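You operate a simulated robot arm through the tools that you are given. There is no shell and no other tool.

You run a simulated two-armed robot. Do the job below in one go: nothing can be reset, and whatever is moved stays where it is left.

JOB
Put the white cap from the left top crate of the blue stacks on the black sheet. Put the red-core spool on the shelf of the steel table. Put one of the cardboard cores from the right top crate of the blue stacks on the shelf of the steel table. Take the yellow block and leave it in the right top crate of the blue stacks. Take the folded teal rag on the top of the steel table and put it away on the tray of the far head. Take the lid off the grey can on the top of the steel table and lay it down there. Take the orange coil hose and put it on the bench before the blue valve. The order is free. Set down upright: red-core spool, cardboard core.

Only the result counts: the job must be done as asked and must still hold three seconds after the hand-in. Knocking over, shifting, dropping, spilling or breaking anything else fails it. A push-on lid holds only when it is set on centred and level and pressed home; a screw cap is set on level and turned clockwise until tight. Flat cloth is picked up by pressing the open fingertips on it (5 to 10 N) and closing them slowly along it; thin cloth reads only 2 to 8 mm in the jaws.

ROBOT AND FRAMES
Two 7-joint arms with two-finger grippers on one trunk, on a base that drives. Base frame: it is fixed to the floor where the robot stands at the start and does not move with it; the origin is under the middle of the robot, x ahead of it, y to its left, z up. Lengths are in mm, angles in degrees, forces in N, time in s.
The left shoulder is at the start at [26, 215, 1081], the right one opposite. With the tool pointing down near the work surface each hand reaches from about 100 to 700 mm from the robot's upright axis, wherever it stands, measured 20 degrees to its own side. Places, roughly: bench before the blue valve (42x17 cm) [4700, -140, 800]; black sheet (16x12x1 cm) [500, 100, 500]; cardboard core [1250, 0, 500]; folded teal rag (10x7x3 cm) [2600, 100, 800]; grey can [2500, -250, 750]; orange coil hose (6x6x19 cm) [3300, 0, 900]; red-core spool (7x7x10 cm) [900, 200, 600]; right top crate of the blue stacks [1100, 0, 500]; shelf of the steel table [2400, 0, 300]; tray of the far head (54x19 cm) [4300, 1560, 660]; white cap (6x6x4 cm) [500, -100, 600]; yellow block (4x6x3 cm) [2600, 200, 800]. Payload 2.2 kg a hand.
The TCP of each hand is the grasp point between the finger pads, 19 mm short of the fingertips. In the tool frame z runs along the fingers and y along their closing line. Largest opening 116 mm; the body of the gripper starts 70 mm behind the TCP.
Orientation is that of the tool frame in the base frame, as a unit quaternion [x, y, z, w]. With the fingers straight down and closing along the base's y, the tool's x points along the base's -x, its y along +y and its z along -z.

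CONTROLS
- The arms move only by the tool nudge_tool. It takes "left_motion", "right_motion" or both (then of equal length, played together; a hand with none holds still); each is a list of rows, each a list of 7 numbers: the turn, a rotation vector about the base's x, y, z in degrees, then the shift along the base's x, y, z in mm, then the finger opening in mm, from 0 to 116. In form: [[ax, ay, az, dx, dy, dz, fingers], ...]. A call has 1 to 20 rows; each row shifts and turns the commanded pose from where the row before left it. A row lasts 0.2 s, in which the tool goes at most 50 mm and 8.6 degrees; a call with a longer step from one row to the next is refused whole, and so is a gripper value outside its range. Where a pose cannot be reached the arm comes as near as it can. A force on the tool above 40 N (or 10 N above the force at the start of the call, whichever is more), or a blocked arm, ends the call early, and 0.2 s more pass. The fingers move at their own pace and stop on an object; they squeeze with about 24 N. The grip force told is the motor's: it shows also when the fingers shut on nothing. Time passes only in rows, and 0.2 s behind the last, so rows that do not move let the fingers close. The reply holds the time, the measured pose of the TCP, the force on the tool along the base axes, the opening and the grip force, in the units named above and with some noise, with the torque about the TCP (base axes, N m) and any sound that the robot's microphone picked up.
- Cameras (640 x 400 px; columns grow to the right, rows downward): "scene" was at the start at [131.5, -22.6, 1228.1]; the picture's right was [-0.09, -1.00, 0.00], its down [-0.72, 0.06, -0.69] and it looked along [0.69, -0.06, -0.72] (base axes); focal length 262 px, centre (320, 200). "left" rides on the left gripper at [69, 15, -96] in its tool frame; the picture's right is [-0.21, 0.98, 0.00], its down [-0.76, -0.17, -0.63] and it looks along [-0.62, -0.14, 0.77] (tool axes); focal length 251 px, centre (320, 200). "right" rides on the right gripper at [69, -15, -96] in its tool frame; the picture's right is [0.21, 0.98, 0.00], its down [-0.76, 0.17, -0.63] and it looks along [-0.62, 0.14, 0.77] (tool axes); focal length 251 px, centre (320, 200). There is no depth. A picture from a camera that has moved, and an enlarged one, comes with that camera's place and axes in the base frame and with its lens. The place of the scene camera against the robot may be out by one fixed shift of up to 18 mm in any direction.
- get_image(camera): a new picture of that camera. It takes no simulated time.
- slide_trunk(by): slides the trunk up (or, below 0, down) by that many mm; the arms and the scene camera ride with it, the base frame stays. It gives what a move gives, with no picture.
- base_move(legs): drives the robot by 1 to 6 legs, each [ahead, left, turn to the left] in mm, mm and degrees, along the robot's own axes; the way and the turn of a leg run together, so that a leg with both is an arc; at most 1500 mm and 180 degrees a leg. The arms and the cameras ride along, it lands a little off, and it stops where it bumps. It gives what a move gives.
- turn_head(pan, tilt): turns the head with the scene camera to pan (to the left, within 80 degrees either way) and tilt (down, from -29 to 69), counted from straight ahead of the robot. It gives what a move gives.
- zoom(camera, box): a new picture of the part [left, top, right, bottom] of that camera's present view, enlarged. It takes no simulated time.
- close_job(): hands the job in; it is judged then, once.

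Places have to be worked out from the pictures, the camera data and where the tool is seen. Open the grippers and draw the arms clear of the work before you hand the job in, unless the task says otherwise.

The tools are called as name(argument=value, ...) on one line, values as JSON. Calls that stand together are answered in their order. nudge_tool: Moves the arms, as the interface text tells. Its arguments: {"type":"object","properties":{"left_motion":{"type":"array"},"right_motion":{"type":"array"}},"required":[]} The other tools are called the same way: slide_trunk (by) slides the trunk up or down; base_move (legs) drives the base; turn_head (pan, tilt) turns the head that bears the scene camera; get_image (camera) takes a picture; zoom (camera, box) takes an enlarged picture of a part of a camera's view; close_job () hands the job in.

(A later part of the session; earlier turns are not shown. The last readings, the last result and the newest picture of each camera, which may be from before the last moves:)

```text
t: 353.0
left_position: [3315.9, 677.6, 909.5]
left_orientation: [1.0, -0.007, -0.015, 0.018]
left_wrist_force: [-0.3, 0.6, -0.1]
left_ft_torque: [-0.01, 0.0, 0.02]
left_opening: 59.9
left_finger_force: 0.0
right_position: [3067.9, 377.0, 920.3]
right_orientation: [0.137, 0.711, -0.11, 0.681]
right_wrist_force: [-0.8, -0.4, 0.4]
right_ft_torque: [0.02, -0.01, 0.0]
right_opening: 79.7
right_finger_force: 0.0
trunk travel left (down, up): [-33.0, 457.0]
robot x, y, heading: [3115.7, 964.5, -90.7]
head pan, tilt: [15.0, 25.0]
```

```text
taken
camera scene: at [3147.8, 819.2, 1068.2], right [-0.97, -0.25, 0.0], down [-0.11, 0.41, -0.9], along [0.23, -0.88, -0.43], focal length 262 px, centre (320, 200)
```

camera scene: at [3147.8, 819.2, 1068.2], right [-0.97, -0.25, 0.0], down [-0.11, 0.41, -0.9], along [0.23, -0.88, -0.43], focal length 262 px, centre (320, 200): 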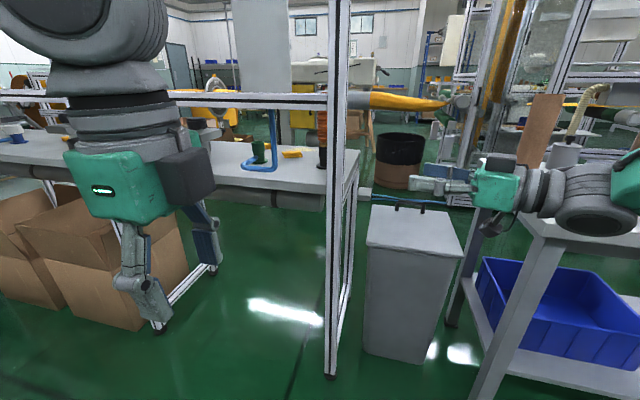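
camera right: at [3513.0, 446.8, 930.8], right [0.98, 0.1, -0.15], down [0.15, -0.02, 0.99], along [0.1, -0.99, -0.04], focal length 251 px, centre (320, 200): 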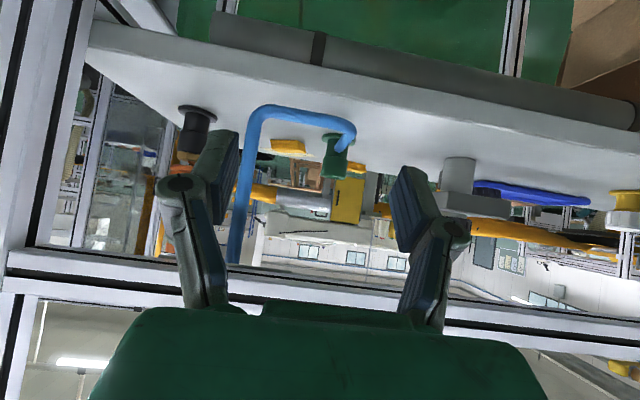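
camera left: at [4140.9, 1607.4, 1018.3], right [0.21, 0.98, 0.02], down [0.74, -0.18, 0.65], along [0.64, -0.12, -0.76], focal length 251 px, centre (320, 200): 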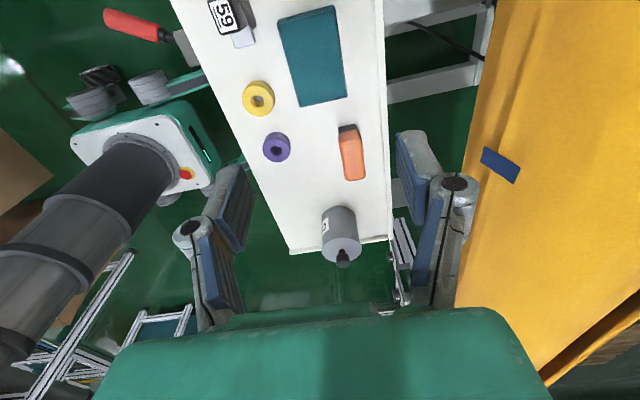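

The open end of the bench is in view. I drive 270 mm ahead.

base_move(legs=[[270, 0, 0.7]])

turn_head(pan=20, tilt=30)

nudge_tool(right_motion=[[0, 0, 0, 0, 0, 0, 80], [0, 0, 0, 0, 0, 0, 80], [0, 0, 0, 0, 0, 0, 80], [0, 0, 0, 0, 0, 0, 80], [0, 0, 0, 0, 0, 0, 80], [0, 0, 0, 0, 0, 0, 80]])

get_image(camera="scene")

get_image(camera="right")

```text
t: 354.9
left_position: [3320.5, 415.8, 908.3]
left_orientation: [1.0, 0.001, -0.014, 0.019]
left_wrist_force: [0.0, -1.0, -0.5]
left_ft_torque: [0.04, 0.01, -0.02]
left_opening: 59.9
left_finger_force: 0.1
right_position: [3078.5, 112.1, 918.3]
right_orientation: [0.13, 0.712, -0.103, 0.683]
right_wrist_force: [-0.6, -0.6, -0.2]
right_ft_torque: [0.0, 0.0, 0.03]
right_opening: 79.7
right_finger_force: 0.1
trunk travel left (down, up): [-33.0, 457.0]
robot x, y, heading: [3117.1, 699.4, -89.5]
head pan, tilt: [15.0, 25.0]
```

```text
t: 355.5
left_position: [3319.3, 418.3, 909.9]
left_orientation: [1.0, 0.001, -0.014, 0.02]
left_wrist_force: [0.0, -0.9, 0.3]
left_ft_torque: [0.0, 0.03, 0.01]
left_opening: 59.9
left_finger_force: 0.1
right_position: [3077.8, 115.2, 921.4]
right_orientation: [0.129, 0.712, -0.104, 0.683]
right_wrist_force: [-0.6, 0.4, -0.6]
right_ft_torque: [-0.01, 0.04, -0.03]
right_opening: 80.0
right_finger_force: 0.0
trunk travel left (down, up): [-33.0, 457.0]
robot x, y, heading: [3116.2, 702.5, -89.6]
head pan, tilt: [20.0, 30.0]
```

```text
t: 356.9
left_position: [3319.2, 419.4, 908.6]
left_orientation: [1.0, 0.001, -0.014, 0.02]
left_wrist_force: [-0.6, -0.3, 0.1]
left_ft_torque: [0.02, -0.02, 0.03]
left_opening: 60.1
left_finger_force: 0.1
right_position: [3077.0, 115.2, 920.4]
right_orientation: [0.131, 0.711, -0.106, 0.682]
right_wrist_force: [-0.2, 0.8, -1.4]
right_ft_torque: [-0.04, 0.0, -0.02]
right_opening: 80.1
right_finger_force: 0.1
trunk travel left (down, up): [-33.0, 457.0]
robot x, y, heading: [3120.3, 702.4, -89.5]
head pan, tilt: [20.0, 30.0]
```

```text
taken
camera scene: at [3156.5, 560.3, 1060.3], right [-0.94, -0.35, 0.0], down [-0.17, 0.47, -0.86], along [0.3, -0.81, -0.5], focal length 262 px, centre (320, 200)
```

scene: 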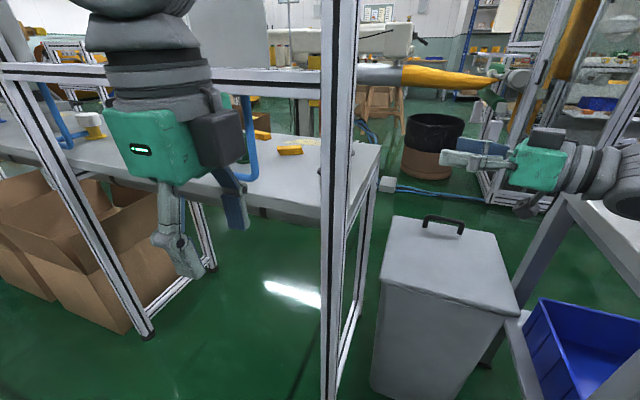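

```text
taken
camera right: at [2978.3, 134.4, 857.7], right [0.31, 0.93, -0.19], down [-0.52, 0.33, 0.79], along [0.8, -0.15, 0.59], focal length 251 px, centre (320, 200)
```

right: 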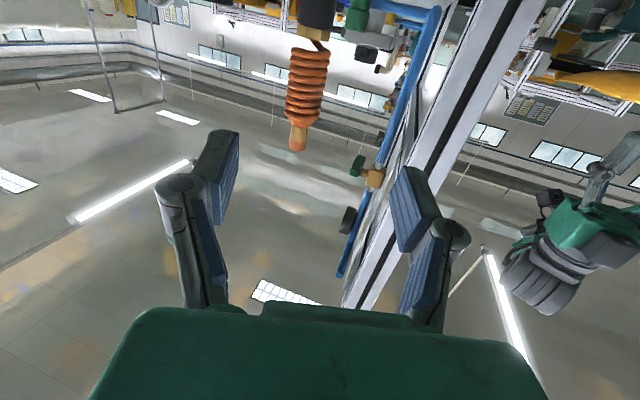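

The right camera sees the hose (black foot, orange coil, nozzle on top), with the post at its right. To see its full height I roll the hand about its own axis by −45°.

nudge_tool(right_motion=[[-7.05, 2.55, 0.35, 0, 0, 0, 80], [-7.05, 2.55, 0.35, 0, 0, 0, 80], [-7.05, 2.55, 0.35, 0, 0, 0, 80], [-7.05, 2.55, 0.35, 0, 0, 0, 80], [-7.05, 2.55, 0.35, 0, 0, 0, 80], [-7.05, 2.55, 0.35, 0, 0, 0, 80], [0, 0, 0, 0, 0, 0, 80]])

get_image(camera="right")

```text
t: 358.5
left_position: [3319.4, 419.6, 908.8]
left_orientation: [1.0, 0.001, -0.013, 0.019]
left_wrist_force: [1.2, 0.1, 0.2]
left_ft_torque: [0.0, 0.02, 0.02]
left_opening: 59.7
left_finger_force: 0.1
right_position: [3078.7, 115.2, 921.6]
right_orientation: [-0.153, 0.711, -0.358, 0.586]
right_wrist_force: [0.2, -0.1, 0.9]
right_ft_torque: [-0.01, 0.03, -0.03]
right_opening: 80.3
right_finger_force: 0.0
trunk travel left (down, up): [-33.0, 457.0]
robot x, y, heading: [3113.3, 703.7, -89.8]
head pan, tilt: [20.0, 30.0]
```

```text
taken
camera right: at [2964.8, 91.4, 888.8], right [0.14, 0.54, -0.83], down [-0.36, 0.81, 0.47], along [0.92, 0.23, 0.31], focal length 251 px, centre (320, 200)
```

right: 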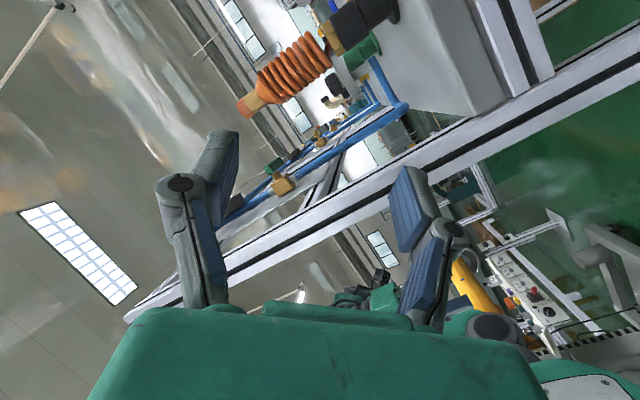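

The coil is centred near (3326,15): coil z≈888–993, nozzle up to ≈1030, its lower end in a black holder. I roll the hand back upright and move the base 125 mm left and 40 mm ahead to a pre-grasp point.

nudge_tool(right_motion=[[7.07, -2.47, -0.43, 0, 0, 3, 84], [7.07, -2.47, -0.43, 0, 0, 3, 84], [7.07, -2.47, -0.43, 0, 0, 3, 84], [7.07, -2.47, -0.43, 0, 0, 3, 84], [7.07, -2.47, -0.43, 0, 0, 3, 84], [7.07, -2.47, -0.43, 0, 0, 3, 84], [0, 0, 0, 0, 0, 0, 84]])

base_move(legs=[[40, 125, -0.3]])

nudge_tool(right_motion=[[0, 0, 0, 0, 0, 0, 84], [0, 0, 0, 0, 0, 0, 84], [0, 0, 0, 0, 0, 0, 84], [0, 0, 0, 0, 0, 0, 84], [0, 0, 0, 0, 0, 0, 84], [0, 0, 0, 0, 0, 0, 84], [0, 0, 0, 0, 0, 0, 84], [0, 0, 0, 0, 0, 0, 84], [0, 0, 0, 0, 0, 0, 84], [0, 0, 0, 0, 0, 0, 84]])

get_image(camera="right")

turn_head(pan=0, tilt=30)

get_image(camera="scene")

```text
t: 360.1
left_position: [3318.9, 417.7, 908.5]
left_orientation: [1.0, 0.001, -0.013, 0.02]
left_wrist_force: [-1.0, 0.1, 0.3]
left_ft_torque: [0.03, -0.01, 0.01]
left_opening: 59.8
left_finger_force: 0.1
right_position: [3078.5, 116.0, 939.9]
right_orientation: [0.132, 0.715, -0.105, 0.679]
right_wrist_force: [0.1, -0.4, -0.5]
right_ft_torque: [0.03, 0.02, 0.01]
right_opening: 84.0
right_finger_force: 0.0
trunk travel left (down, up): [-33.0, 457.0]
robot x, y, heading: [3119.5, 697.8, -89.6]
head pan, tilt: [20.0, 30.0]
```

```text
t: 361.4
left_position: [3433.6, 378.0, 910.0]
left_orientation: [1.0, -0.003, -0.008, 0.019]
left_wrist_force: [1.1, -0.1, -0.7]
left_ft_torque: [0.01, 0.0, -0.04]
left_opening: 59.9
left_finger_force: 0.0
right_position: [3188.6, 76.9, 937.4]
right_orientation: [0.135, 0.711, -0.106, 0.682]
right_wrist_force: [-0.8, -0.5, -0.7]
right_ft_torque: [0.02, -0.02, 0.05]
right_opening: 83.8
right_finger_force: 0.1
trunk travel left (down, up): [-33.0, 457.0]
robot x, y, heading: [3242.4, 662.1, -89.9]
head pan, tilt: [20.0, 30.0]
```

```text
t: 363.6
left_position: [3430.5, 381.2, 911.4]
left_orientation: [1.0, -0.003, -0.008, 0.019]
left_wrist_force: [-1.2, -1.0, 0.1]
left_ft_torque: [0.01, -0.1, -0.03]
left_opening: 60.0
left_finger_force: 0.1
right_position: [3185.3, 78.6, 939.1]
right_orientation: [0.136, 0.711, -0.109, 0.682]
right_wrist_force: [-1.4, 0.8, -0.3]
right_ft_torque: [0.01, 0.01, 0.06]
right_opening: 84.3
right_finger_force: 0.1
trunk travel left (down, up): [-33.0, 457.0]
robot x, y, heading: [3238.1, 663.7, -90.0]
head pan, tilt: [20.0, 30.0]
```

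```text
taken
camera right: at [3085.3, 99.0, 876.5], right [0.33, 0.93, -0.19], down [-0.51, 0.34, 0.79], along [0.79, -0.16, 0.58], focal length 251 px, centre (320, 200)
```

right: 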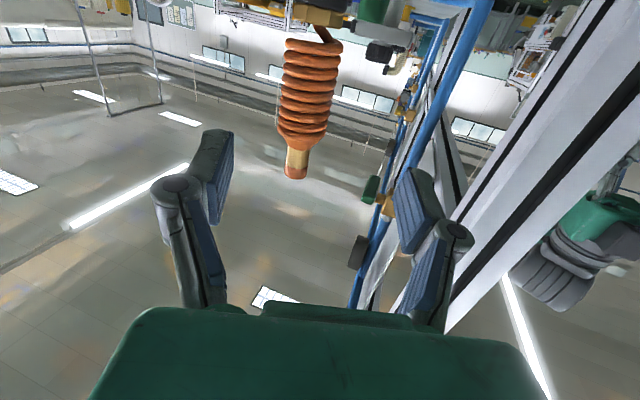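

```text
t: 364.5
left_position: [3436.8, 380.7, 910.4]
left_orientation: [1.0, -0.004, -0.011, 0.021]
left_wrist_force: [-0.5, 0.2, 0.3]
left_ft_torque: [0.03, -0.02, 0.03]
left_opening: 60.2
left_finger_force: 0.0
right_position: [3191.5, 78.9, 940.5]
right_orientation: [0.135, 0.713, -0.108, 0.68]
right_wrist_force: [-0.6, 0.1, -0.2]
right_ft_torque: [0.02, -0.01, 0.05]
right_opening: 84.3
right_finger_force: 0.1
trunk travel left (down, up): [-33.0, 457.0]
robot x, y, heading: [3240.2, 666.8, -90.2]
head pan, tilt: [0.0, 30.0]
```

```text
taken
camera scene: at [3232.9, 516.5, 1060.2], right [-1.0, 0.0, -0.01], down [0.01, 0.5, -0.86], along [0.01, -0.86, -0.5], focal length 262 px, centre (320, 200)
```

scene: 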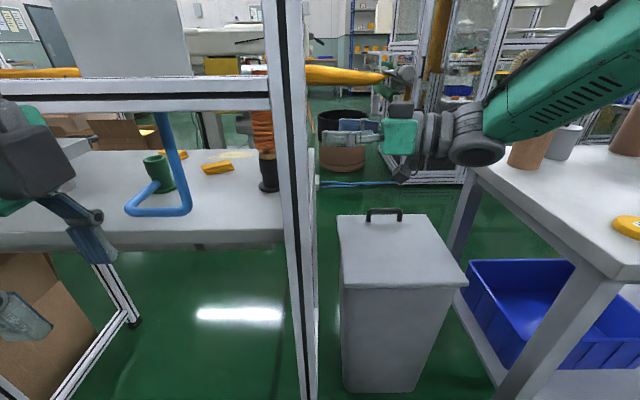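

Triangulated hose axis: (3334,12), coil z≈895–985. I shift laterally onto its line and advance 95 mm, then check.

nudge_tool(right_motion=[[0, 0, 0, -5, -14, 2, 84], [0, 0, 0, 28, -10, 0, 84], [0, 0, 0, 28, -10, 0, 84], [0, 0, 0, 28, -10, 0, 84], [0, 0, 0, 0, 0, 0, 84], [0, 0, 0, 0, 0, 0, 84]])

get_image(camera="right")

zoom(camera="scene", box=[220, 60, 420, 210])

```text
t: 365.9
left_position: [3438.7, 379.6, 909.6]
left_orientation: [1.0, -0.003, -0.013, 0.02]
left_wrist_force: [-0.4, -0.7, 0.2]
left_ft_torque: [-0.01, -0.05, 0.0]
left_opening: 60.1
left_finger_force: 0.2
right_position: [3273.2, 35.0, 941.9]
right_orientation: [0.135, 0.714, -0.109, 0.679]
right_wrist_force: [-0.1, -1.0, 0.5]
right_ft_torque: [0.01, 0.0, 0.04]
right_opening: 84.1
right_finger_force: 0.0
trunk travel left (down, up): [-33.0, 457.0]
robot x, y, heading: [3241.6, 664.7, -90.0]
head pan, tilt: [0.0, 30.0]
```

```text
taken
camera right: at [3174.0, 55.5, 880.3], right [0.33, 0.93, -0.19], down [-0.51, 0.34, 0.79], along [0.8, -0.16, 0.58], focal length 251 px, centre (320, 200)
```

right: 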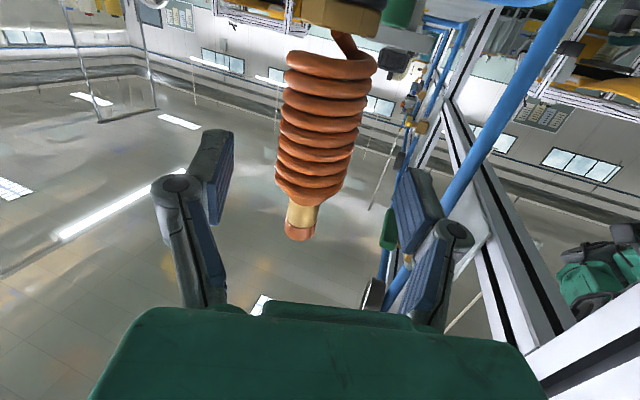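

```text
2.67 times, centred on (320, 135) of scene
camera zoom: at [3241.5, 516.2, 1060.2], right [-1.0, 0.0, -0.01], down [0.01, 0.5, -0.86], along [0.0, -0.86, -0.5], focal length 700 px, centre (320, 373)
```

zoom: 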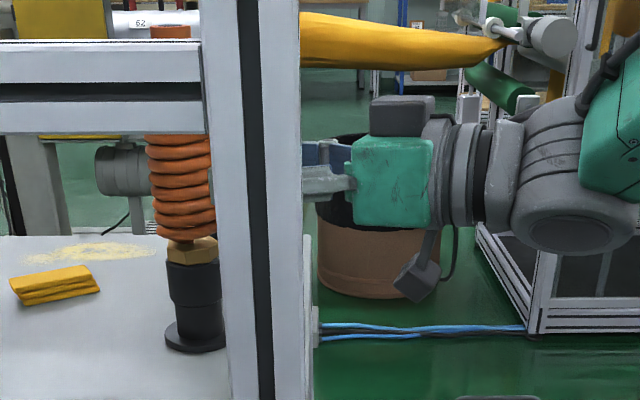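

Very clear now: the coil hose plugs with a brass fitting into a black stand. I advance the last 62 mm and close on the coil.

nudge_tool(right_motion=[[0, 0, 0, 20, -7.2, 0, 84], [0, 0, 0, 20, -7.2, 0, 84], [0, 0, 0, 20, -7.2, 0, 84], [0, 0, 0, 0, 0, 0, 84]])

get_image(camera="right")

zoom(camera="scene", box=[220, 60, 420, 210])

```text
t: 366.9
left_position: [3446.0, 382.4, 909.1]
left_orientation: [1.0, -0.002, -0.015, 0.021]
left_wrist_force: [-0.4, -0.3, 0.4]
left_ft_torque: [0.02, -0.02, -0.02]
left_opening: 60.1
left_finger_force: 0.1
right_position: [3342.5, 13.6, 941.6]
right_orientation: [0.134, 0.716, -0.11, 0.677]
right_wrist_force: [-0.4, -0.2, 0.1]
right_ft_torque: [0.02, 0.02, 0.0]
right_opening: 83.9
right_finger_force: 0.0
trunk travel left (down, up): [-33.0, 457.0]
robot x, y, heading: [3242.3, 662.9, -90.1]
head pan, tilt: [0.0, 30.0]
```

```text
taken
camera right: at [3242.1, 33.2, 879.2], right [0.32, 0.93, -0.19], down [-0.5, 0.34, 0.8], along [0.8, -0.16, 0.57], focal length 251 px, centre (320, 200)
```

right: 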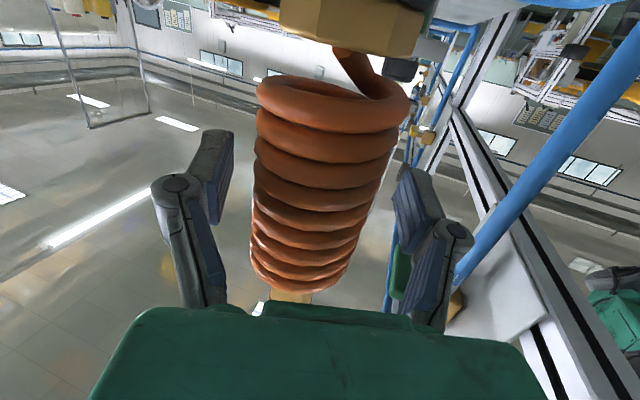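

```text
2.67 times, centred on (320, 135) of scene
camera zoom: at [3246.1, 516.5, 1060.3], right [-1.0, 0.0, 0.0], down [0.0, 0.5, -0.86], along [0.0, -0.86, -0.5], focal length 700 px, centre (320, 373)
```

zoom: 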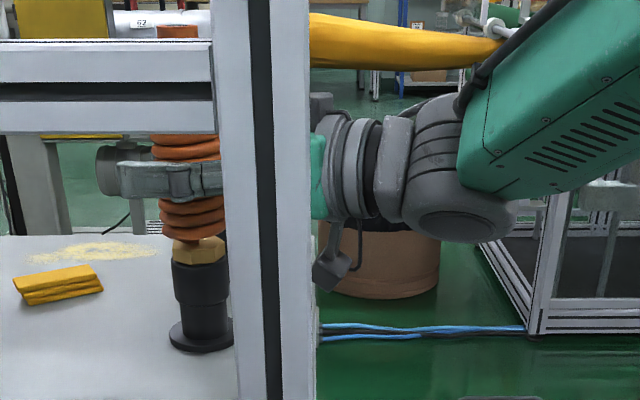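

The fingers straddle the coil. I close gently.

nudge_tool(right_motion=[[0, 0, 0, -4, 1, 0, 76], [0, 0, 0, 0, 0, 0, 68], [0, 0, 0, 0, 0, 0, 60], [0, 0, 0, 0, 0, 0, 54], [0, 0, 0, 0, 0, 0, 48], [0, 0, 0, 0, 0, 0, 42], [0, 0, 0, 0, 0, 0, 42]])

get_image(camera="right")

```text
t: 368.5
left_position: [3449.3, 380.5, 907.7]
left_orientation: [1.0, -0.002, -0.017, 0.02]
left_wrist_force: [0.3, 0.5, 0.2]
left_ft_torque: [-0.01, -0.01, 0.01]
left_opening: 60.0
left_finger_force: 0.1
right_position: [3340.3, 12.8, 940.0]
right_orientation: [0.134, 0.717, -0.111, 0.675]
right_wrist_force: [2.1, -7.4, -0.2]
right_ft_torque: [-0.81, -0.16, 0.01]
right_opening: 47.4
right_finger_force: 24.5
trunk travel left (down, up): [-33.0, 457.0]
robot x, y, heading: [3244.1, 663.5, -90.1]
head pan, tilt: [0.0, 30.0]
```

```text
taken
camera right: at [3240.2, 33.0, 879.4], right [0.32, 0.93, -0.19], down [-0.5, 0.34, 0.8], along [0.81, -0.16, 0.57], focal length 251 px, centre (320, 200)
```

right: 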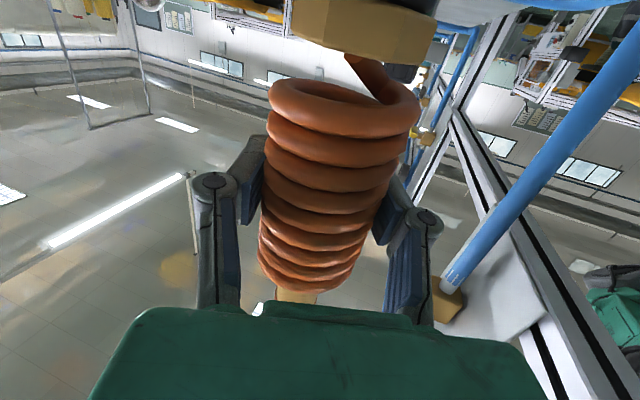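

Gripped (47 mm). I relieve the small side load and pull straight up in small steps.

nudge_tool(right_motion=[[0, 0, 0, -0.7, -2, 0, 38], [0, 0, 0, 0, 0, 3, 38], [0, 0, 0, 0, 0, 3, 38], [0, 0, 0, 0, 0, 0, 38]])

zoom(camera="scene", box=[220, 60, 420, 210])

```text
t: 369.5
left_position: [3449.7, 380.2, 907.9]
left_orientation: [1.0, -0.002, -0.018, 0.019]
left_wrist_force: [0.2, 0.4, -0.4]
left_ft_torque: [-0.04, -0.01, -0.02]
left_opening: 59.9
left_finger_force: 0.2
right_position: [3340.1, 11.3, 947.4]
right_orientation: [0.134, 0.717, -0.11, 0.676]
right_wrist_force: [-0.4, 0.4, -0.7]
right_ft_torque: [0.01, 0.01, -0.01]
right_opening: 47.4
right_finger_force: 23.6
trunk travel left (down, up): [-33.0, 457.0]
robot x, y, heading: [3241.7, 666.3, -90.1]
head pan, tilt: [0.0, 30.0]
```

```text
2.67 times, centred on (320, 135) of scene
camera zoom: at [3251.7, 516.1, 1060.2], right [-1.0, 0.0, 0.0], down [0.0, 0.5, -0.86], along [0.0, -0.86, -0.5], focal length 700 px, centre (320, 373)
```

zoom: 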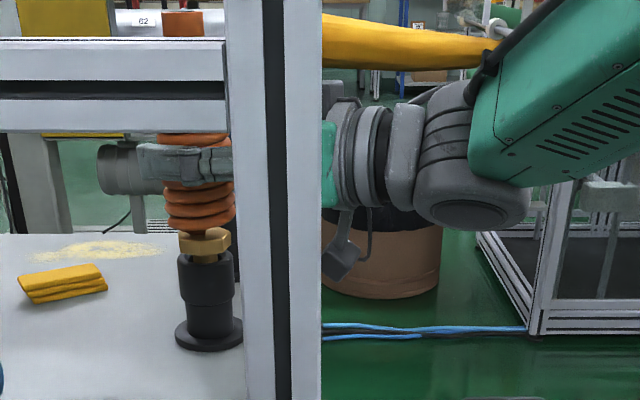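

The hose comes free easily (very light). I lift it 75 mm clear of the stand.

nudge_tool(right_motion=[[0, 0, 0, 0, 0, 10, 38], [0, 0, 0, 0, 0, 15, 38], [0, 0, 0, 0, 0, 20, 38], [0, 0, 0, 0, 0, 25, 38], [0, 0, 0, 0, 0, 0, 38]])

zoom(camera="scene", box=[220, 60, 420, 210])

get_image(camera="right")

```text
t: 370.7
left_position: [3449.5, 379.6, 907.8]
left_orientation: [1.0, -0.002, -0.018, 0.02]
left_wrist_force: [0.9, -0.2, -0.5]
left_ft_torque: [-0.02, 0.02, -0.04]
left_opening: 59.7
left_finger_force: 0.1
right_position: [3340.9, 11.9, 1017.1]
right_orientation: [0.134, 0.717, -0.109, 0.675]
right_wrist_force: [-0.5, -0.3, -1.1]
right_ft_torque: [-0.01, -0.02, 0.03]
right_opening: 47.1
right_finger_force: 23.9
trunk travel left (down, up): [-33.0, 457.0]
robot x, y, heading: [3243.4, 664.1, -90.1]
head pan, tilt: [0.0, 30.0]
```

```text
2.67 times, centred on (320, 135) of scene
camera zoom: at [3251.7, 515.9, 1060.1], right [-1.0, 0.0, 0.0], down [0.0, 0.5, -0.86], along [0.0, -0.86, -0.5], focal length 700 px, centre (320, 373)
```

zoom: 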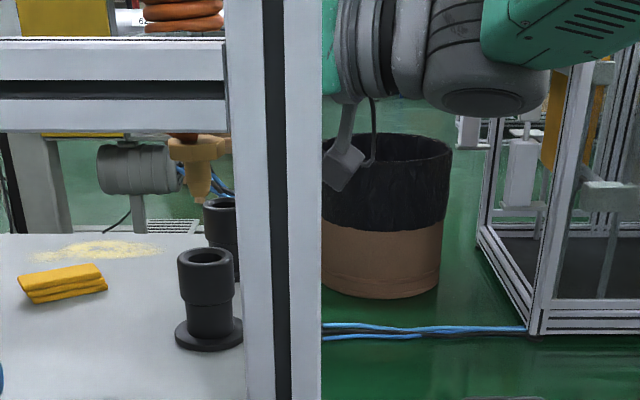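

```text
taken
camera right: at [3240.4, 31.9, 955.5], right [0.32, 0.93, -0.19], down [-0.5, 0.34, 0.8], along [0.81, -0.16, 0.57], focal length 251 px, centre (320, 200)
```

right: 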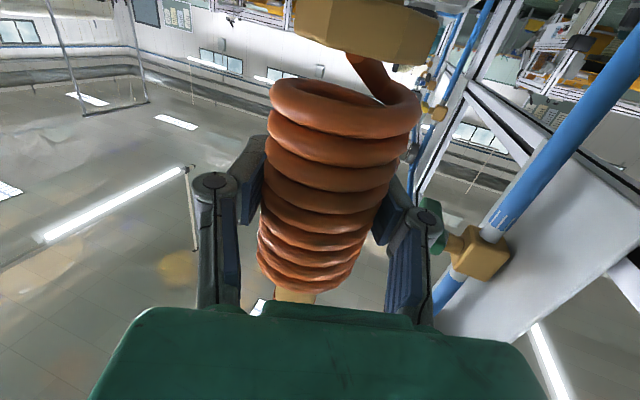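

The hose is out; its lower end is a tapered brass plug, so it must be laid down. I'll first lay it on the steel table to re-grasp it lengthwise for the low gap under the bar. I retreat from the bench end.

base_move(legs=[[-85, -235, 0], [-270, 0, 0]])

nudge_tool(right_motion=[[0, 0, 0, 0, 0, 0, 38], [0, 0, 0, 0, 0, 0, 38], [0, 0, 0, 0, 0, 0, 38], [0, 0, 0, 0, 0, 0, 38], [0, 0, 0, 0, 0, 0, 38], [0, 0, 0, 0, 0, 0, 38]])

get_image(camera="scene")

```text
t: 374.0
left_position: [3232.6, 736.4, 906.8]
left_orientation: [1.0, 0.003, -0.022, 0.021]
left_wrist_force: [0.3, 0.8, 0.0]
left_ft_torque: [-0.04, 0.04, 0.0]
left_opening: 60.3
left_finger_force: 0.0
right_position: [3129.4, 367.2, 1017.4]
right_orientation: [0.13, 0.72, -0.108, 0.673]
right_wrist_force: [1.5, 0.2, -2.5]
right_ft_torque: [0.0, 0.03, -0.06]
right_opening: 47.0
right_finger_force: 23.8
trunk travel left (down, up): [-33.0, 457.0]
robot x, y, heading: [3014.2, 1014.4, -89.4]
head pan, tilt: [0.0, 30.0]
```

```text
t: 375.4
left_position: [3222.8, 739.2, 910.2]
left_orientation: [1.0, 0.002, -0.017, 0.022]
left_wrist_force: [0.2, 0.3, 0.0]
left_ft_torque: [-0.01, -0.05, -0.03]
left_opening: 60.2
left_finger_force: 0.0
right_position: [3117.6, 368.8, 1019.1]
right_orientation: [0.128, 0.717, -0.107, 0.677]
right_wrist_force: [-0.3, -0.3, -0.9]
right_ft_torque: [0.02, -0.04, 0.02]
right_opening: 47.1
right_finger_force: 24.1
trunk travel left (down, up): [-33.0, 457.0]
robot x, y, heading: [3016.4, 1018.7, -89.6]
head pan, tilt: [0.0, 30.0]
```

```text
taken
camera scene: at [3022.0, 869.6, 1060.2], right [-1.0, -0.01, 0.0], down [0.0, 0.5, -0.86], along [0.01, -0.86, -0.5], focal length 262 px, centre (320, 200)
```

scene: 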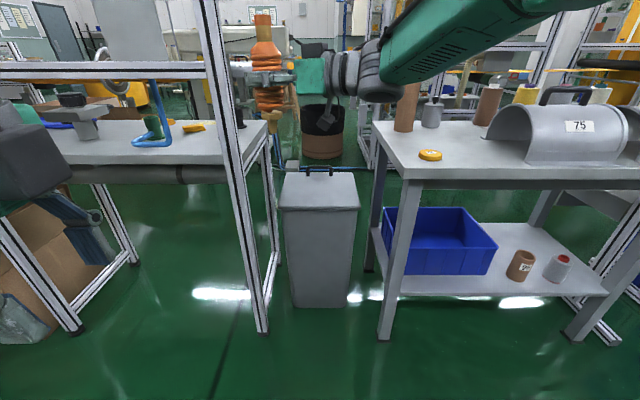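

I swing the right hand back to point straight ahead while pulling it in.

nudge_tool(right_motion=[[0, 0, -7.8, -26, -1, 0, 38], [0, 0, -7.8, -26, -1, 0, 38], [0, 0, -7.8, -26, -1, 0, 38], [0, 0, -7.8, -26, -1, 0, 38], [0, 0, -7.8, -26, -1, 0, 38], [0, 0, -7.8, -26, -1, 0, 38], [0, 0, -7.8, -26, -1, 0, 38], [0, 0, -7.8, -26, -1, 0, 38], [0, 0, -7.8, -26, -1, 0, 38], [0, 0, 0, 0, 0, 0, 38]])

slide_trunk(by=200)

get_image(camera="scene")

```text
t: 377.6
left_position: [3223.2, 738.8, 908.5]
left_orientation: [1.0, 0.002, -0.017, 0.022]
left_wrist_force: [0.1, 0.2, -1.1]
left_ft_torque: [-0.01, 0.01, -0.03]
left_opening: 60.2
left_finger_force: 0.1
right_position: [2877.6, 357.7, 1021.4]
right_orientation: [0.526, 0.506, -0.474, 0.493]
right_wrist_force: [0.0, -0.5, -1.8]
right_ft_torque: [-0.02, 0.01, 0.01]
right_opening: 47.2
right_finger_force: 23.8
trunk travel left (down, up): [-33.0, 457.0]
robot x, y, heading: [3020.0, 1019.6, -89.7]
head pan, tilt: [0.0, 30.0]
```

```text
t: 379.7
left_position: [3225.0, 738.5, 1107.7]
left_orientation: [1.0, 0.002, -0.018, 0.023]
left_wrist_force: [-0.8, -0.3, 0.0]
left_ft_torque: [0.0, 0.02, 0.0]
left_opening: 59.9
left_finger_force: 0.1
right_position: [2880.0, 357.0, 1222.3]
right_orientation: [0.525, 0.506, -0.474, 0.494]
right_wrist_force: [-0.1, 0.9, -1.2]
right_ft_torque: [-0.01, 0.02, 0.0]
right_opening: 46.9
right_finger_force: 23.8
trunk travel left (down, up): [-233.0, 257.0]
robot x, y, heading: [3014.6, 1018.4, -89.4]
head pan, tilt: [0.0, 30.0]
```

```text
taken
camera scene: at [3024.9, 869.6, 1260.2], right [-1.0, -0.01, 0.0], down [0.0, 0.5, -0.86], along [0.01, -0.86, -0.5], focal length 262 px, centre (320, 200)
```

scene: 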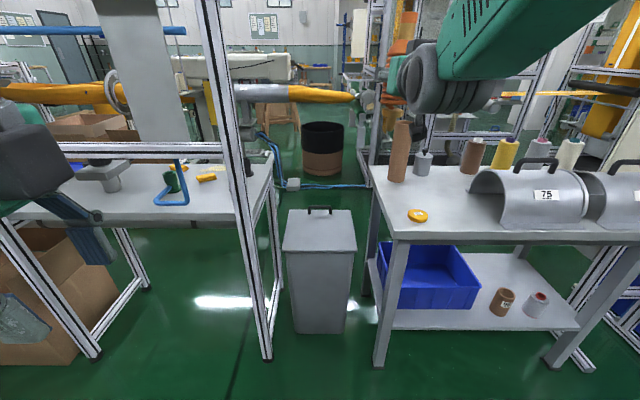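

I now pitch the hand down to vertical, so the hose lies horizontal.

nudge_tool(right_motion=[[8.6, 0, 0, 0, -3, -34, 38], [8.6, 0, 0, 0, 2, -33, 38], [8.6, 0, 0, 0, 6, -31, 38], [8.6, 0, 0, 0, 11, -28.7, 38], [8.6, 0, 0, 0, 15, -25.5, 38], [8.6, 0, 0, 0, 19, -21.7, 38], [8.6, 0, 0, 0, 22, -17.5, 38], [8.6, 0, 0, 0, 24, -12.9, 38], [8.6, 0, 0, 0, 26, -7.9, 38], [8.6, 0, 0, 0, 26, -2.8, 38], [0, 0, 0, 0, 0, 0, 38]])

get_image(camera="right")

get_image(camera="scene")

```text
t: 382.1
left_position: [3225.5, 738.5, 1108.5]
left_orientation: [1.0, 0.002, -0.018, 0.021]
left_wrist_force: [0.2, 0.1, 0.1]
left_ft_torque: [-0.03, 0.01, 0.01]
left_opening: 60.1
left_finger_force: 0.0
right_position: [2884.0, 505.9, 1005.7]
right_orientation: [0.714, 0.7, 0.001, 0.005]
right_wrist_force: [0.3, -0.4, -1.5]
right_ft_torque: [0.0, -0.01, 0.02]
right_opening: 47.1
right_finger_force: 24.1
trunk travel left (down, up): [-233.0, 257.0]
robot x, y, heading: [3016.2, 1016.7, -89.6]
head pan, tilt: [0.0, 30.0]
```

```text
taken
camera right: at [2869.0, 574.7, 1103.5], right [0.98, 0.2, 0.01], down [0.15, -0.76, 0.64], along [0.13, -0.62, -0.77], focal length 251 px, centre (320, 200)
```

right: 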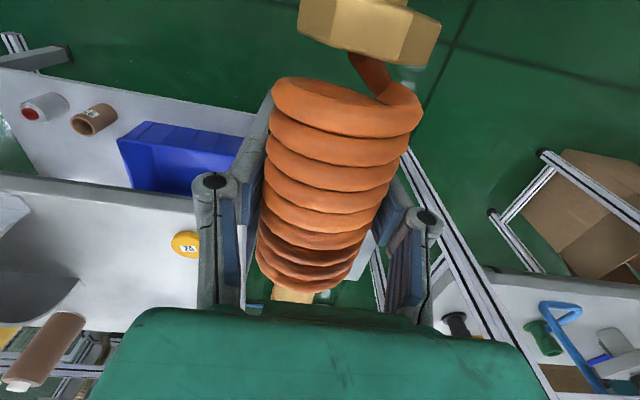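

```text
taken
camera scene: at [3024.7, 869.5, 1260.3], right [-1.0, -0.01, 0.0], down [0.0, 0.5, -0.86], along [0.01, -0.86, -0.5], focal length 262 px, centre (320, 200)
```

scene: 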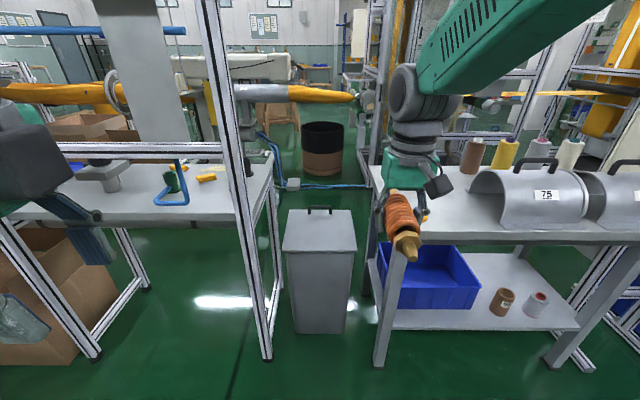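

The hose hangs horizontal. I drive to the table: strafe right 284 mm, then ahead 350 mm.

base_move(legs=[[0, -284, 0], [350, 0, -0.3]])

turn_head(pan=0, tilt=50)

nudge_tool(right_motion=[[0, 0, 0, 0, 0, 0, 38], [0, 0, 0, 0, 0, 0, 38], [0, 0, 0, 0, 0, 0, 38], [0, 0, 0, 0, 0, 0, 38], [0, 0, 0, 0, 0, 0, 38], [0, 0, 0, 0, 0, 0, 38], [0, 0, 0, 0, 0, 0, 38], [0, 0, 0, 0, 0, 0, 38]])

get_image(camera="scene")

get_image(camera="right")

```text
t: 386.0
left_position: [2939.0, 378.0, 1109.5]
left_orientation: [1.0, -0.005, -0.019, 0.022]
left_wrist_force: [-0.4, 0.1, -0.4]
left_ft_torque: [0.02, -0.01, -0.03]
left_opening: 60.0
left_finger_force: 0.0
right_position: [2597.6, 149.4, 1004.2]
right_orientation: [0.717, 0.697, 0.001, 0.005]
right_wrist_force: [0.8, -0.7, -1.5]
right_ft_torque: [-0.02, 0.0, 0.02]
right_opening: 47.2
right_finger_force: 23.5
trunk travel left (down, up): [-233.0, 257.0]
robot x, y, heading: [2730.0, 660.4, -90.1]
head pan, tilt: [0.0, 30.0]
```

```text
t: 386.8
left_position: [2930.5, 381.0, 1109.4]
left_orientation: [1.0, -0.004, -0.014, 0.024]
left_wrist_force: [0.6, -0.1, 0.1]
left_ft_torque: [-0.01, 0.02, -0.02]
left_opening: 60.1
left_finger_force: 0.0
right_position: [2590.0, 150.8, 1005.2]
right_orientation: [0.717, 0.697, 0.004, 0.009]
right_wrist_force: [1.6, 0.1, -2.0]
right_ft_torque: [-0.03, 0.03, 0.02]
right_opening: 46.9
right_finger_force: 23.7
trunk travel left (down, up): [-233.0, 257.0]
robot x, y, heading: [2728.9, 664.4, -90.3]
head pan, tilt: [0.0, 50.0]
```

```text
t: 388.6
left_position: [2907.1, 379.7, 1114.4]
left_orientation: [1.0, -0.006, -0.005, 0.022]
left_wrist_force: [-0.3, -0.1, -0.1]
left_ft_torque: [0.02, -0.05, 0.01]
left_opening: 59.5
left_finger_force: 0.2
right_position: [2568.3, 150.4, 1003.4]
right_orientation: [0.719, 0.695, 0.011, 0.015]
right_wrist_force: [-0.9, 1.1, -1.1]
right_ft_torque: [0.0, -0.1, -0.02]
right_opening: 46.8
right_finger_force: 24.6
trunk travel left (down, up): [-233.0, 257.0]
robot x, y, heading: [2730.1, 659.1, -90.5]
head pan, tilt: [0.0, 50.0]
```

```text
taken
camera scene: at [2733.5, 524.2, 1230.8], right [-1.0, 0.0, 0.0], down [0.0, 0.77, -0.64], along [0.0, -0.64, -0.77], focal length 262 px, centre (320, 200)
```

scene: 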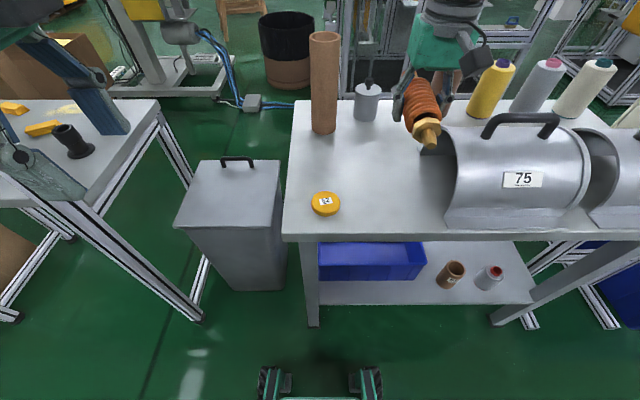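

```text
taken
camera right: at [2549.9, 219.9, 1100.0], right [0.98, 0.18, 0.03], down [0.12, -0.76, 0.64], along [0.14, -0.63, -0.77], focal length 251 px, centre (320, 200)
```

right: 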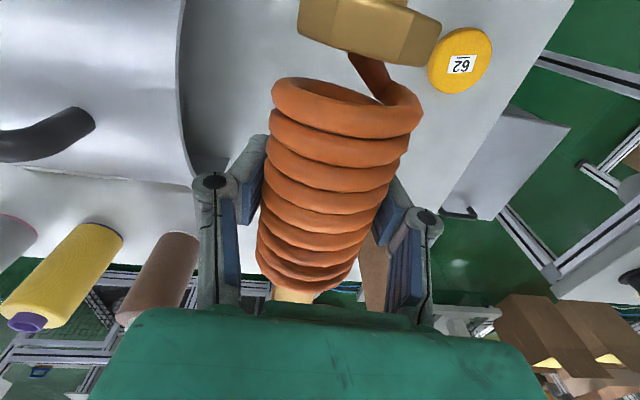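

I wait for the sway to die out.

nudge_tool(right_motion=[[0, 0, 0, 0, 0, 0, 38], [0, 0, 0, 0, 0, 0, 38], [0, 0, 0, 0, 0, 0, 38], [0, 0, 0, 0, 0, 0, 38], [0, 0, 0, 0, 0, 0, 38], [0, 0, 0, 0, 0, 0, 38], [0, 0, 0, 0, 0, 0, 38], [0, 0, 0, 0, 0, 0, 38], [0, 0, 0, 0, 0, 0, 38], [0, 0, 0, 0, 0, 0, 38], [0, 0, 0, 0, 0, 0, 38], [0, 0, 0, 0, 0, 0, 38], [0, 0, 0, 0, 0, 0, 38], [0, 0, 0, 0, 0, 0, 38], [0, 0, 0, 0, 0, 0, 38], [0, 0, 0, 0, 0, 0, 38], [0, 0, 0, 0, 0, 0, 38], [0, 0, 0, 0, 0, 0, 38], [0, 0, 0, 0, 0, 0, 38], [0, 0, 0, 0, 0, 0, 38]])

nudge_tool(right_motion=[[0, 0, 0, 0, 0, 0, 38], [0, 0, 0, 0, 0, 0, 38], [0, 0, 0, 0, 0, 0, 38], [0, 0, 0, 0, 0, 0, 38]])

```text
t: 392.8
left_position: [2911.4, 380.4, 1112.0]
left_orientation: [1.0, -0.005, -0.007, 0.023]
left_wrist_force: [0.2, 0.8, 0.5]
left_ft_torque: [0.02, -0.08, 0.01]
left_opening: 60.0
left_finger_force: 0.1
right_position: [2571.6, 151.0, 1003.5]
right_orientation: [0.718, 0.696, 0.009, 0.014]
right_wrist_force: [-0.8, -0.4, -1.4]
right_ft_torque: [0.01, -0.07, 0.0]
right_opening: 47.0
right_finger_force: 23.9
trunk travel left (down, up): [-233.0, 257.0]
robot x, y, heading: [2731.9, 658.2, -90.3]
head pan, tilt: [0.0, 50.0]
```

```text
t: 394.0
left_position: [2914.7, 383.0, 1111.8]
left_orientation: [1.0, -0.006, -0.008, 0.024]
left_wrist_force: [-0.1, 0.3, -0.5]
left_ft_torque: [0.06, 0.0, -0.02]
left_opening: 60.1
left_finger_force: 0.0
right_position: [2573.4, 154.3, 1004.1]
right_orientation: [0.719, 0.695, 0.005, 0.013]
right_wrist_force: [1.1, 1.3, -1.9]
right_ft_torque: [-0.02, 0.06, -0.02]
right_opening: 46.9
right_finger_force: 24.2
trunk travel left (down, up): [-233.0, 257.0]
robot x, y, heading: [2727.1, 653.5, -90.2]
head pan, tilt: [0.0, 50.0]
stopped in row 4 (right hand): the arm was blocked; the commanded pose is now the measured one
```

Settled at (2573,154). Before laying it down I test whether the hand can be turned by 180° (needed later so the camera is on top): I raise a little and rotate in steps.

nudge_tool(right_motion=[[0, 0, 0, 10, 0, 20, 38], [0, 0, 0, 10, 0, 20, 38], [0, 0, 0, 10, 0, 20, 38], [0, 0, 8.5, 0, 0, 0, 38], [0, 0, 8.5, 0, 0, 0, 38], [0, 0, 8.5, 0, 0, 0, 38], [0, 0, 8.5, 0, 0, 0, 38], [0, 0, 8.5, 0, 0, 0, 38], [0, 0, 8.5, 0, 0, 0, 38], [0, 0, 8.5, 0, 0, 0, 38], [0, 0, 8.5, 0, 0, 0, 38], [0, 0, 8.5, 0, 0, 0, 38], [0, 0, 8.5, 0, 0, 0, 38], [0, 0, 0, 0, 0, 0, 38]])

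```text
t: 397.0
left_position: [2910.3, 382.2, 1113.6]
left_orientation: [1.0, -0.005, -0.007, 0.025]
left_wrist_force: [-0.3, -0.5, -0.4]
left_ft_torque: [-0.01, 0.0, 0.0]
left_opening: 60.1
left_finger_force: 0.1
right_position: [2597.3, 153.3, 1066.7]
right_orientation: [0.06, 0.998, 0.013, 0.008]
right_wrist_force: [0.8, 0.3, -1.0]
right_ft_torque: [0.03, -0.01, -0.02]
right_opening: 46.7
right_finger_force: 24.8
trunk travel left (down, up): [-233.0, 257.0]
robot x, y, heading: [2725.0, 658.8, -90.3]
head pan, tilt: [0.0, 50.0]
```

Turning +85° works. I continue by another 85°.

nudge_tool(right_motion=[[0, 0, 8.5, 0, 0, 0, 38], [0, 0, 8.5, 0, 0, 0, 38], [0, 0, 8.5, 0, 0, 0, 38], [0, 0, 8.5, 0, 0, 0, 38], [0, 0, 8.5, 0, 0, 0, 38], [0, 0, 8.5, 0, 0, 0, 38], [0, 0, 8.5, 0, 0, 0, 38], [0, 0, 8.5, 0, 0, 0, 38], [0, 0, 8.5, 0, 0, 0, 38], [0, 0, 8.5, 0, 0, 0, 38], [0, 0, 0, 0, 0, 0, 38]])

get_image(camera="scene")

get_image(camera="right")

```text
t: 399.4
left_position: [2933.7, 382.3, 1110.9]
left_orientation: [1.0, -0.004, -0.015, 0.025]
left_wrist_force: [-0.2, 0.8, 0.3]
left_ft_torque: [-0.02, -0.02, 0.02]
left_opening: 60.0
left_finger_force: 0.1
right_position: [2621.0, 153.1, 1067.6]
right_orientation: [-0.63, 0.776, 0.018, -0.009]
right_wrist_force: [1.2, 0.2, -2.3]
right_ft_torque: [0.0, 0.07, 0.01]
right_opening: 47.0
right_finger_force: 24.4
trunk travel left (down, up): [-233.0, 257.0]
robot x, y, heading: [2730.4, 661.5, -90.4]
head pan, tilt: [0.0, 50.0]
```

```text
taken
camera scene: at [2756.9, 524.4, 1230.5], right [-1.0, 0.0, 0.02], down [-0.01, 0.77, -0.64], along [-0.02, -0.64, -0.77], focal length 262 px, centre (320, 200)
```

scene: 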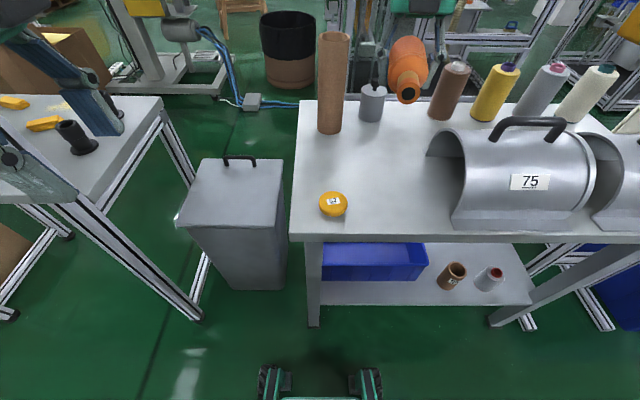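

```text
taken
camera right: at [2625.0, 79.6, 1163.9], right [-1.0, -0.01, 0.04], down [0.02, 0.76, 0.65], along [-0.04, 0.65, -0.76], focal length 251 px, centre (320, 200)
```

right: 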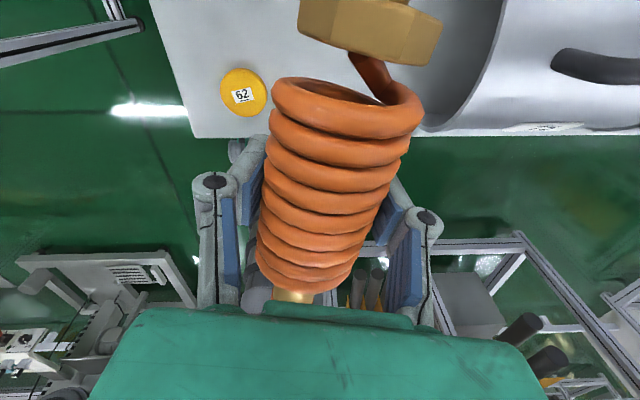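

The 180° turn works too. I align the hose with y, let the sway settle, and lower it over the free table area.

nudge_tool(right_motion=[[0, 0, 6, 0, -5, -10, 38], [0, 0, 6, 0, -5, -30, 38], [0, 0, 0, 0, -5, -40, 38], [0, 0, 0, 0, -5, -40, 38], [0, 0, 0, 0, 0, -40, 38], [0, 0, 0, 0, 0, 0, 38], [0, 0, 0, 0, 0, 0, 38], [0, 0, 0, 0, 0, 0, 38], [0, 0, 0, 0, 0, 0, 38], [0, 0, 0, 0, 0, 0, 38], [0, 0, 0, 0, 0, 0, 38], [0, 0, 0, 0, 0, 0, 38], [0, 0, 0, 0, 0, 0, 38], [0, 0, 0, 0, 0, 0, 38], [0, 0, 0, 0, 0, 0, 38], [0, 0, 0, 0, 0, 0, 38]])

get_image(camera="scene")

get_image(camera="right")

```text
t: 402.8
left_position: [2928.5, 380.6, 1111.7]
left_orientation: [1.0, -0.006, -0.014, 0.025]
left_wrist_force: [0.9, -0.3, -0.5]
left_ft_torque: [-0.01, 0.05, -0.02]
left_opening: 59.7
left_finger_force: 0.1
right_position: [2614.0, 132.6, 907.2]
right_orientation: [0.708, -0.706, -0.017, 0.009]
right_wrist_force: [1.1, 0.4, -0.8]
right_ft_torque: [0.01, 0.06, 0.0]
right_opening: 46.5
right_finger_force: 24.0
trunk travel left (down, up): [-233.0, 257.0]
robot x, y, heading: [2728.4, 661.5, -90.3]
head pan, tilt: [0.0, 50.0]
```

```text
taken
camera scene: at [2753.0, 524.1, 1230.5], right [-1.0, 0.0, 0.02], down [-0.01, 0.77, -0.64], along [-0.01, -0.64, -0.77], focal length 262 px, centre (320, 200)
```

scene: 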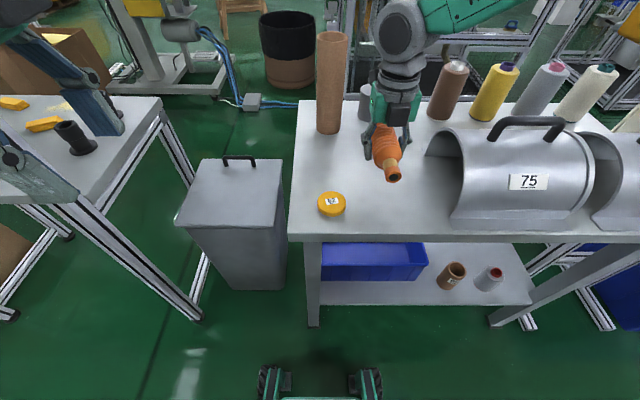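

```text
taken
camera right: at [2632.4, 61.9, 1004.1], right [-0.98, -0.22, 0.03], down [-0.14, 0.75, 0.65], along [-0.16, 0.63, -0.76], focal length 251 px, centre (320, 200)
```

right: 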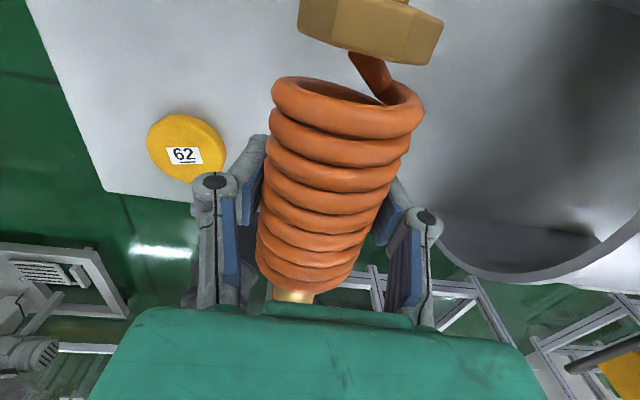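

I level the hand and lower the hose onto the table in steps.

nudge_tool(right_motion=[[0, -2.1, 0, 0, 0, -20, 38], [0, 0, 0, 0, 0, -25, 38], [0, 0, 0, 0, 0, -18, 38], [0, 0, 0, 0, 0, 0, 38], [0, 0, 0, 0, 0, 0, 38]])

nudge_tool(right_motion=[[0, 0, 0, 0, 0, -5, 38], [0, 0, 0, 0, 0, 0, 38]])

nudge_tool(right_motion=[[0, 0, 0, 0, 0, -4, 38], [0, 0, 0, 0, 0, 0, 38]])

nudge_tool(right_motion=[[0, 0, 0, 0, 0, -3, 38], [0, 0, 0, 0, 0, 0, 38]])

```text
t: 404.0
left_position: [2897.5, 381.9, 1115.6]
left_orientation: [1.0, -0.007, -0.001, 0.025]
left_wrist_force: [-1.6, 0.3, 0.0]
left_ft_torque: [0.0, -0.1, -0.01]
left_opening: 60.1
left_finger_force: 0.0
right_position: [2585.9, 132.6, 840.4]
right_orientation: [-0.706, 0.708, -0.004, 0.013]
right_wrist_force: [-1.1, 0.7, -1.2]
right_ft_torque: [0.0, -0.14, 0.0]
right_opening: 46.6
right_finger_force: 23.8
trunk travel left (down, up): [-233.0, 257.0]
robot x, y, heading: [2721.0, 658.8, -90.3]
head pan, tilt: [0.0, 50.0]
```

```text
t: 404.6
left_position: [2911.7, 382.7, 1113.7]
left_orientation: [1.0, -0.006, -0.008, 0.025]
left_wrist_force: [0.4, -0.1, -1.2]
left_ft_torque: [0.0, -0.01, -0.02]
left_opening: 60.2
left_finger_force: 0.0
right_position: [2599.9, 132.8, 836.3]
right_orientation: [0.707, -0.707, 0.001, -0.007]
right_wrist_force: [0.5, 0.7, -3.5]
right_ft_torque: [0.03, -0.04, 0.01]
right_opening: 46.7
right_finger_force: 23.7
trunk travel left (down, up): [-233.0, 257.0]
robot x, y, heading: [2726.6, 658.6, -90.4]
head pan, tilt: [0.0, 50.0]
```

```text
t: 405.2
left_position: [2933.8, 381.2, 1112.0]
left_orientation: [1.0, -0.005, -0.016, 0.026]
left_wrist_force: [1.4, 0.1, -0.6]
left_ft_torque: [-0.04, 0.1, -0.03]
left_opening: 60.1
left_finger_force: 0.0
right_position: [2618.4, 133.2, 835.9]
right_orientation: [0.708, -0.706, -0.005, -0.003]
right_wrist_force: [-0.1, 0.1, -0.7]
right_ft_torque: [-0.03, 0.05, 0.0]
right_opening: 46.6
right_finger_force: 23.6
trunk travel left (down, up): [-233.0, 257.0]
robot x, y, heading: [2733.2, 661.9, -90.5]
head pan, tilt: [0.0, 50.0]
```

```text
t: 405.8
left_position: [2911.0, 381.9, 1114.4]
left_orientation: [1.0, -0.006, -0.007, 0.025]
left_wrist_force: [-0.4, -0.3, -1.2]
left_ft_torque: [0.0, 0.02, 0.02]
left_opening: 59.8
left_finger_force: 0.0
right_position: [2599.2, 132.8, 829.8]
right_orientation: [-0.707, 0.708, 0.0, 0.01]
right_wrist_force: [-0.3, 0.2, -1.9]
right_ft_torque: [-0.03, -0.02, -0.01]
right_opening: 47.0
right_finger_force: 23.7
trunk travel left (down, up): [-233.0, 257.0]
robot x, y, heading: [2724.3, 658.0, -90.4]
head pan, tilt: [0.0, 50.0]
```

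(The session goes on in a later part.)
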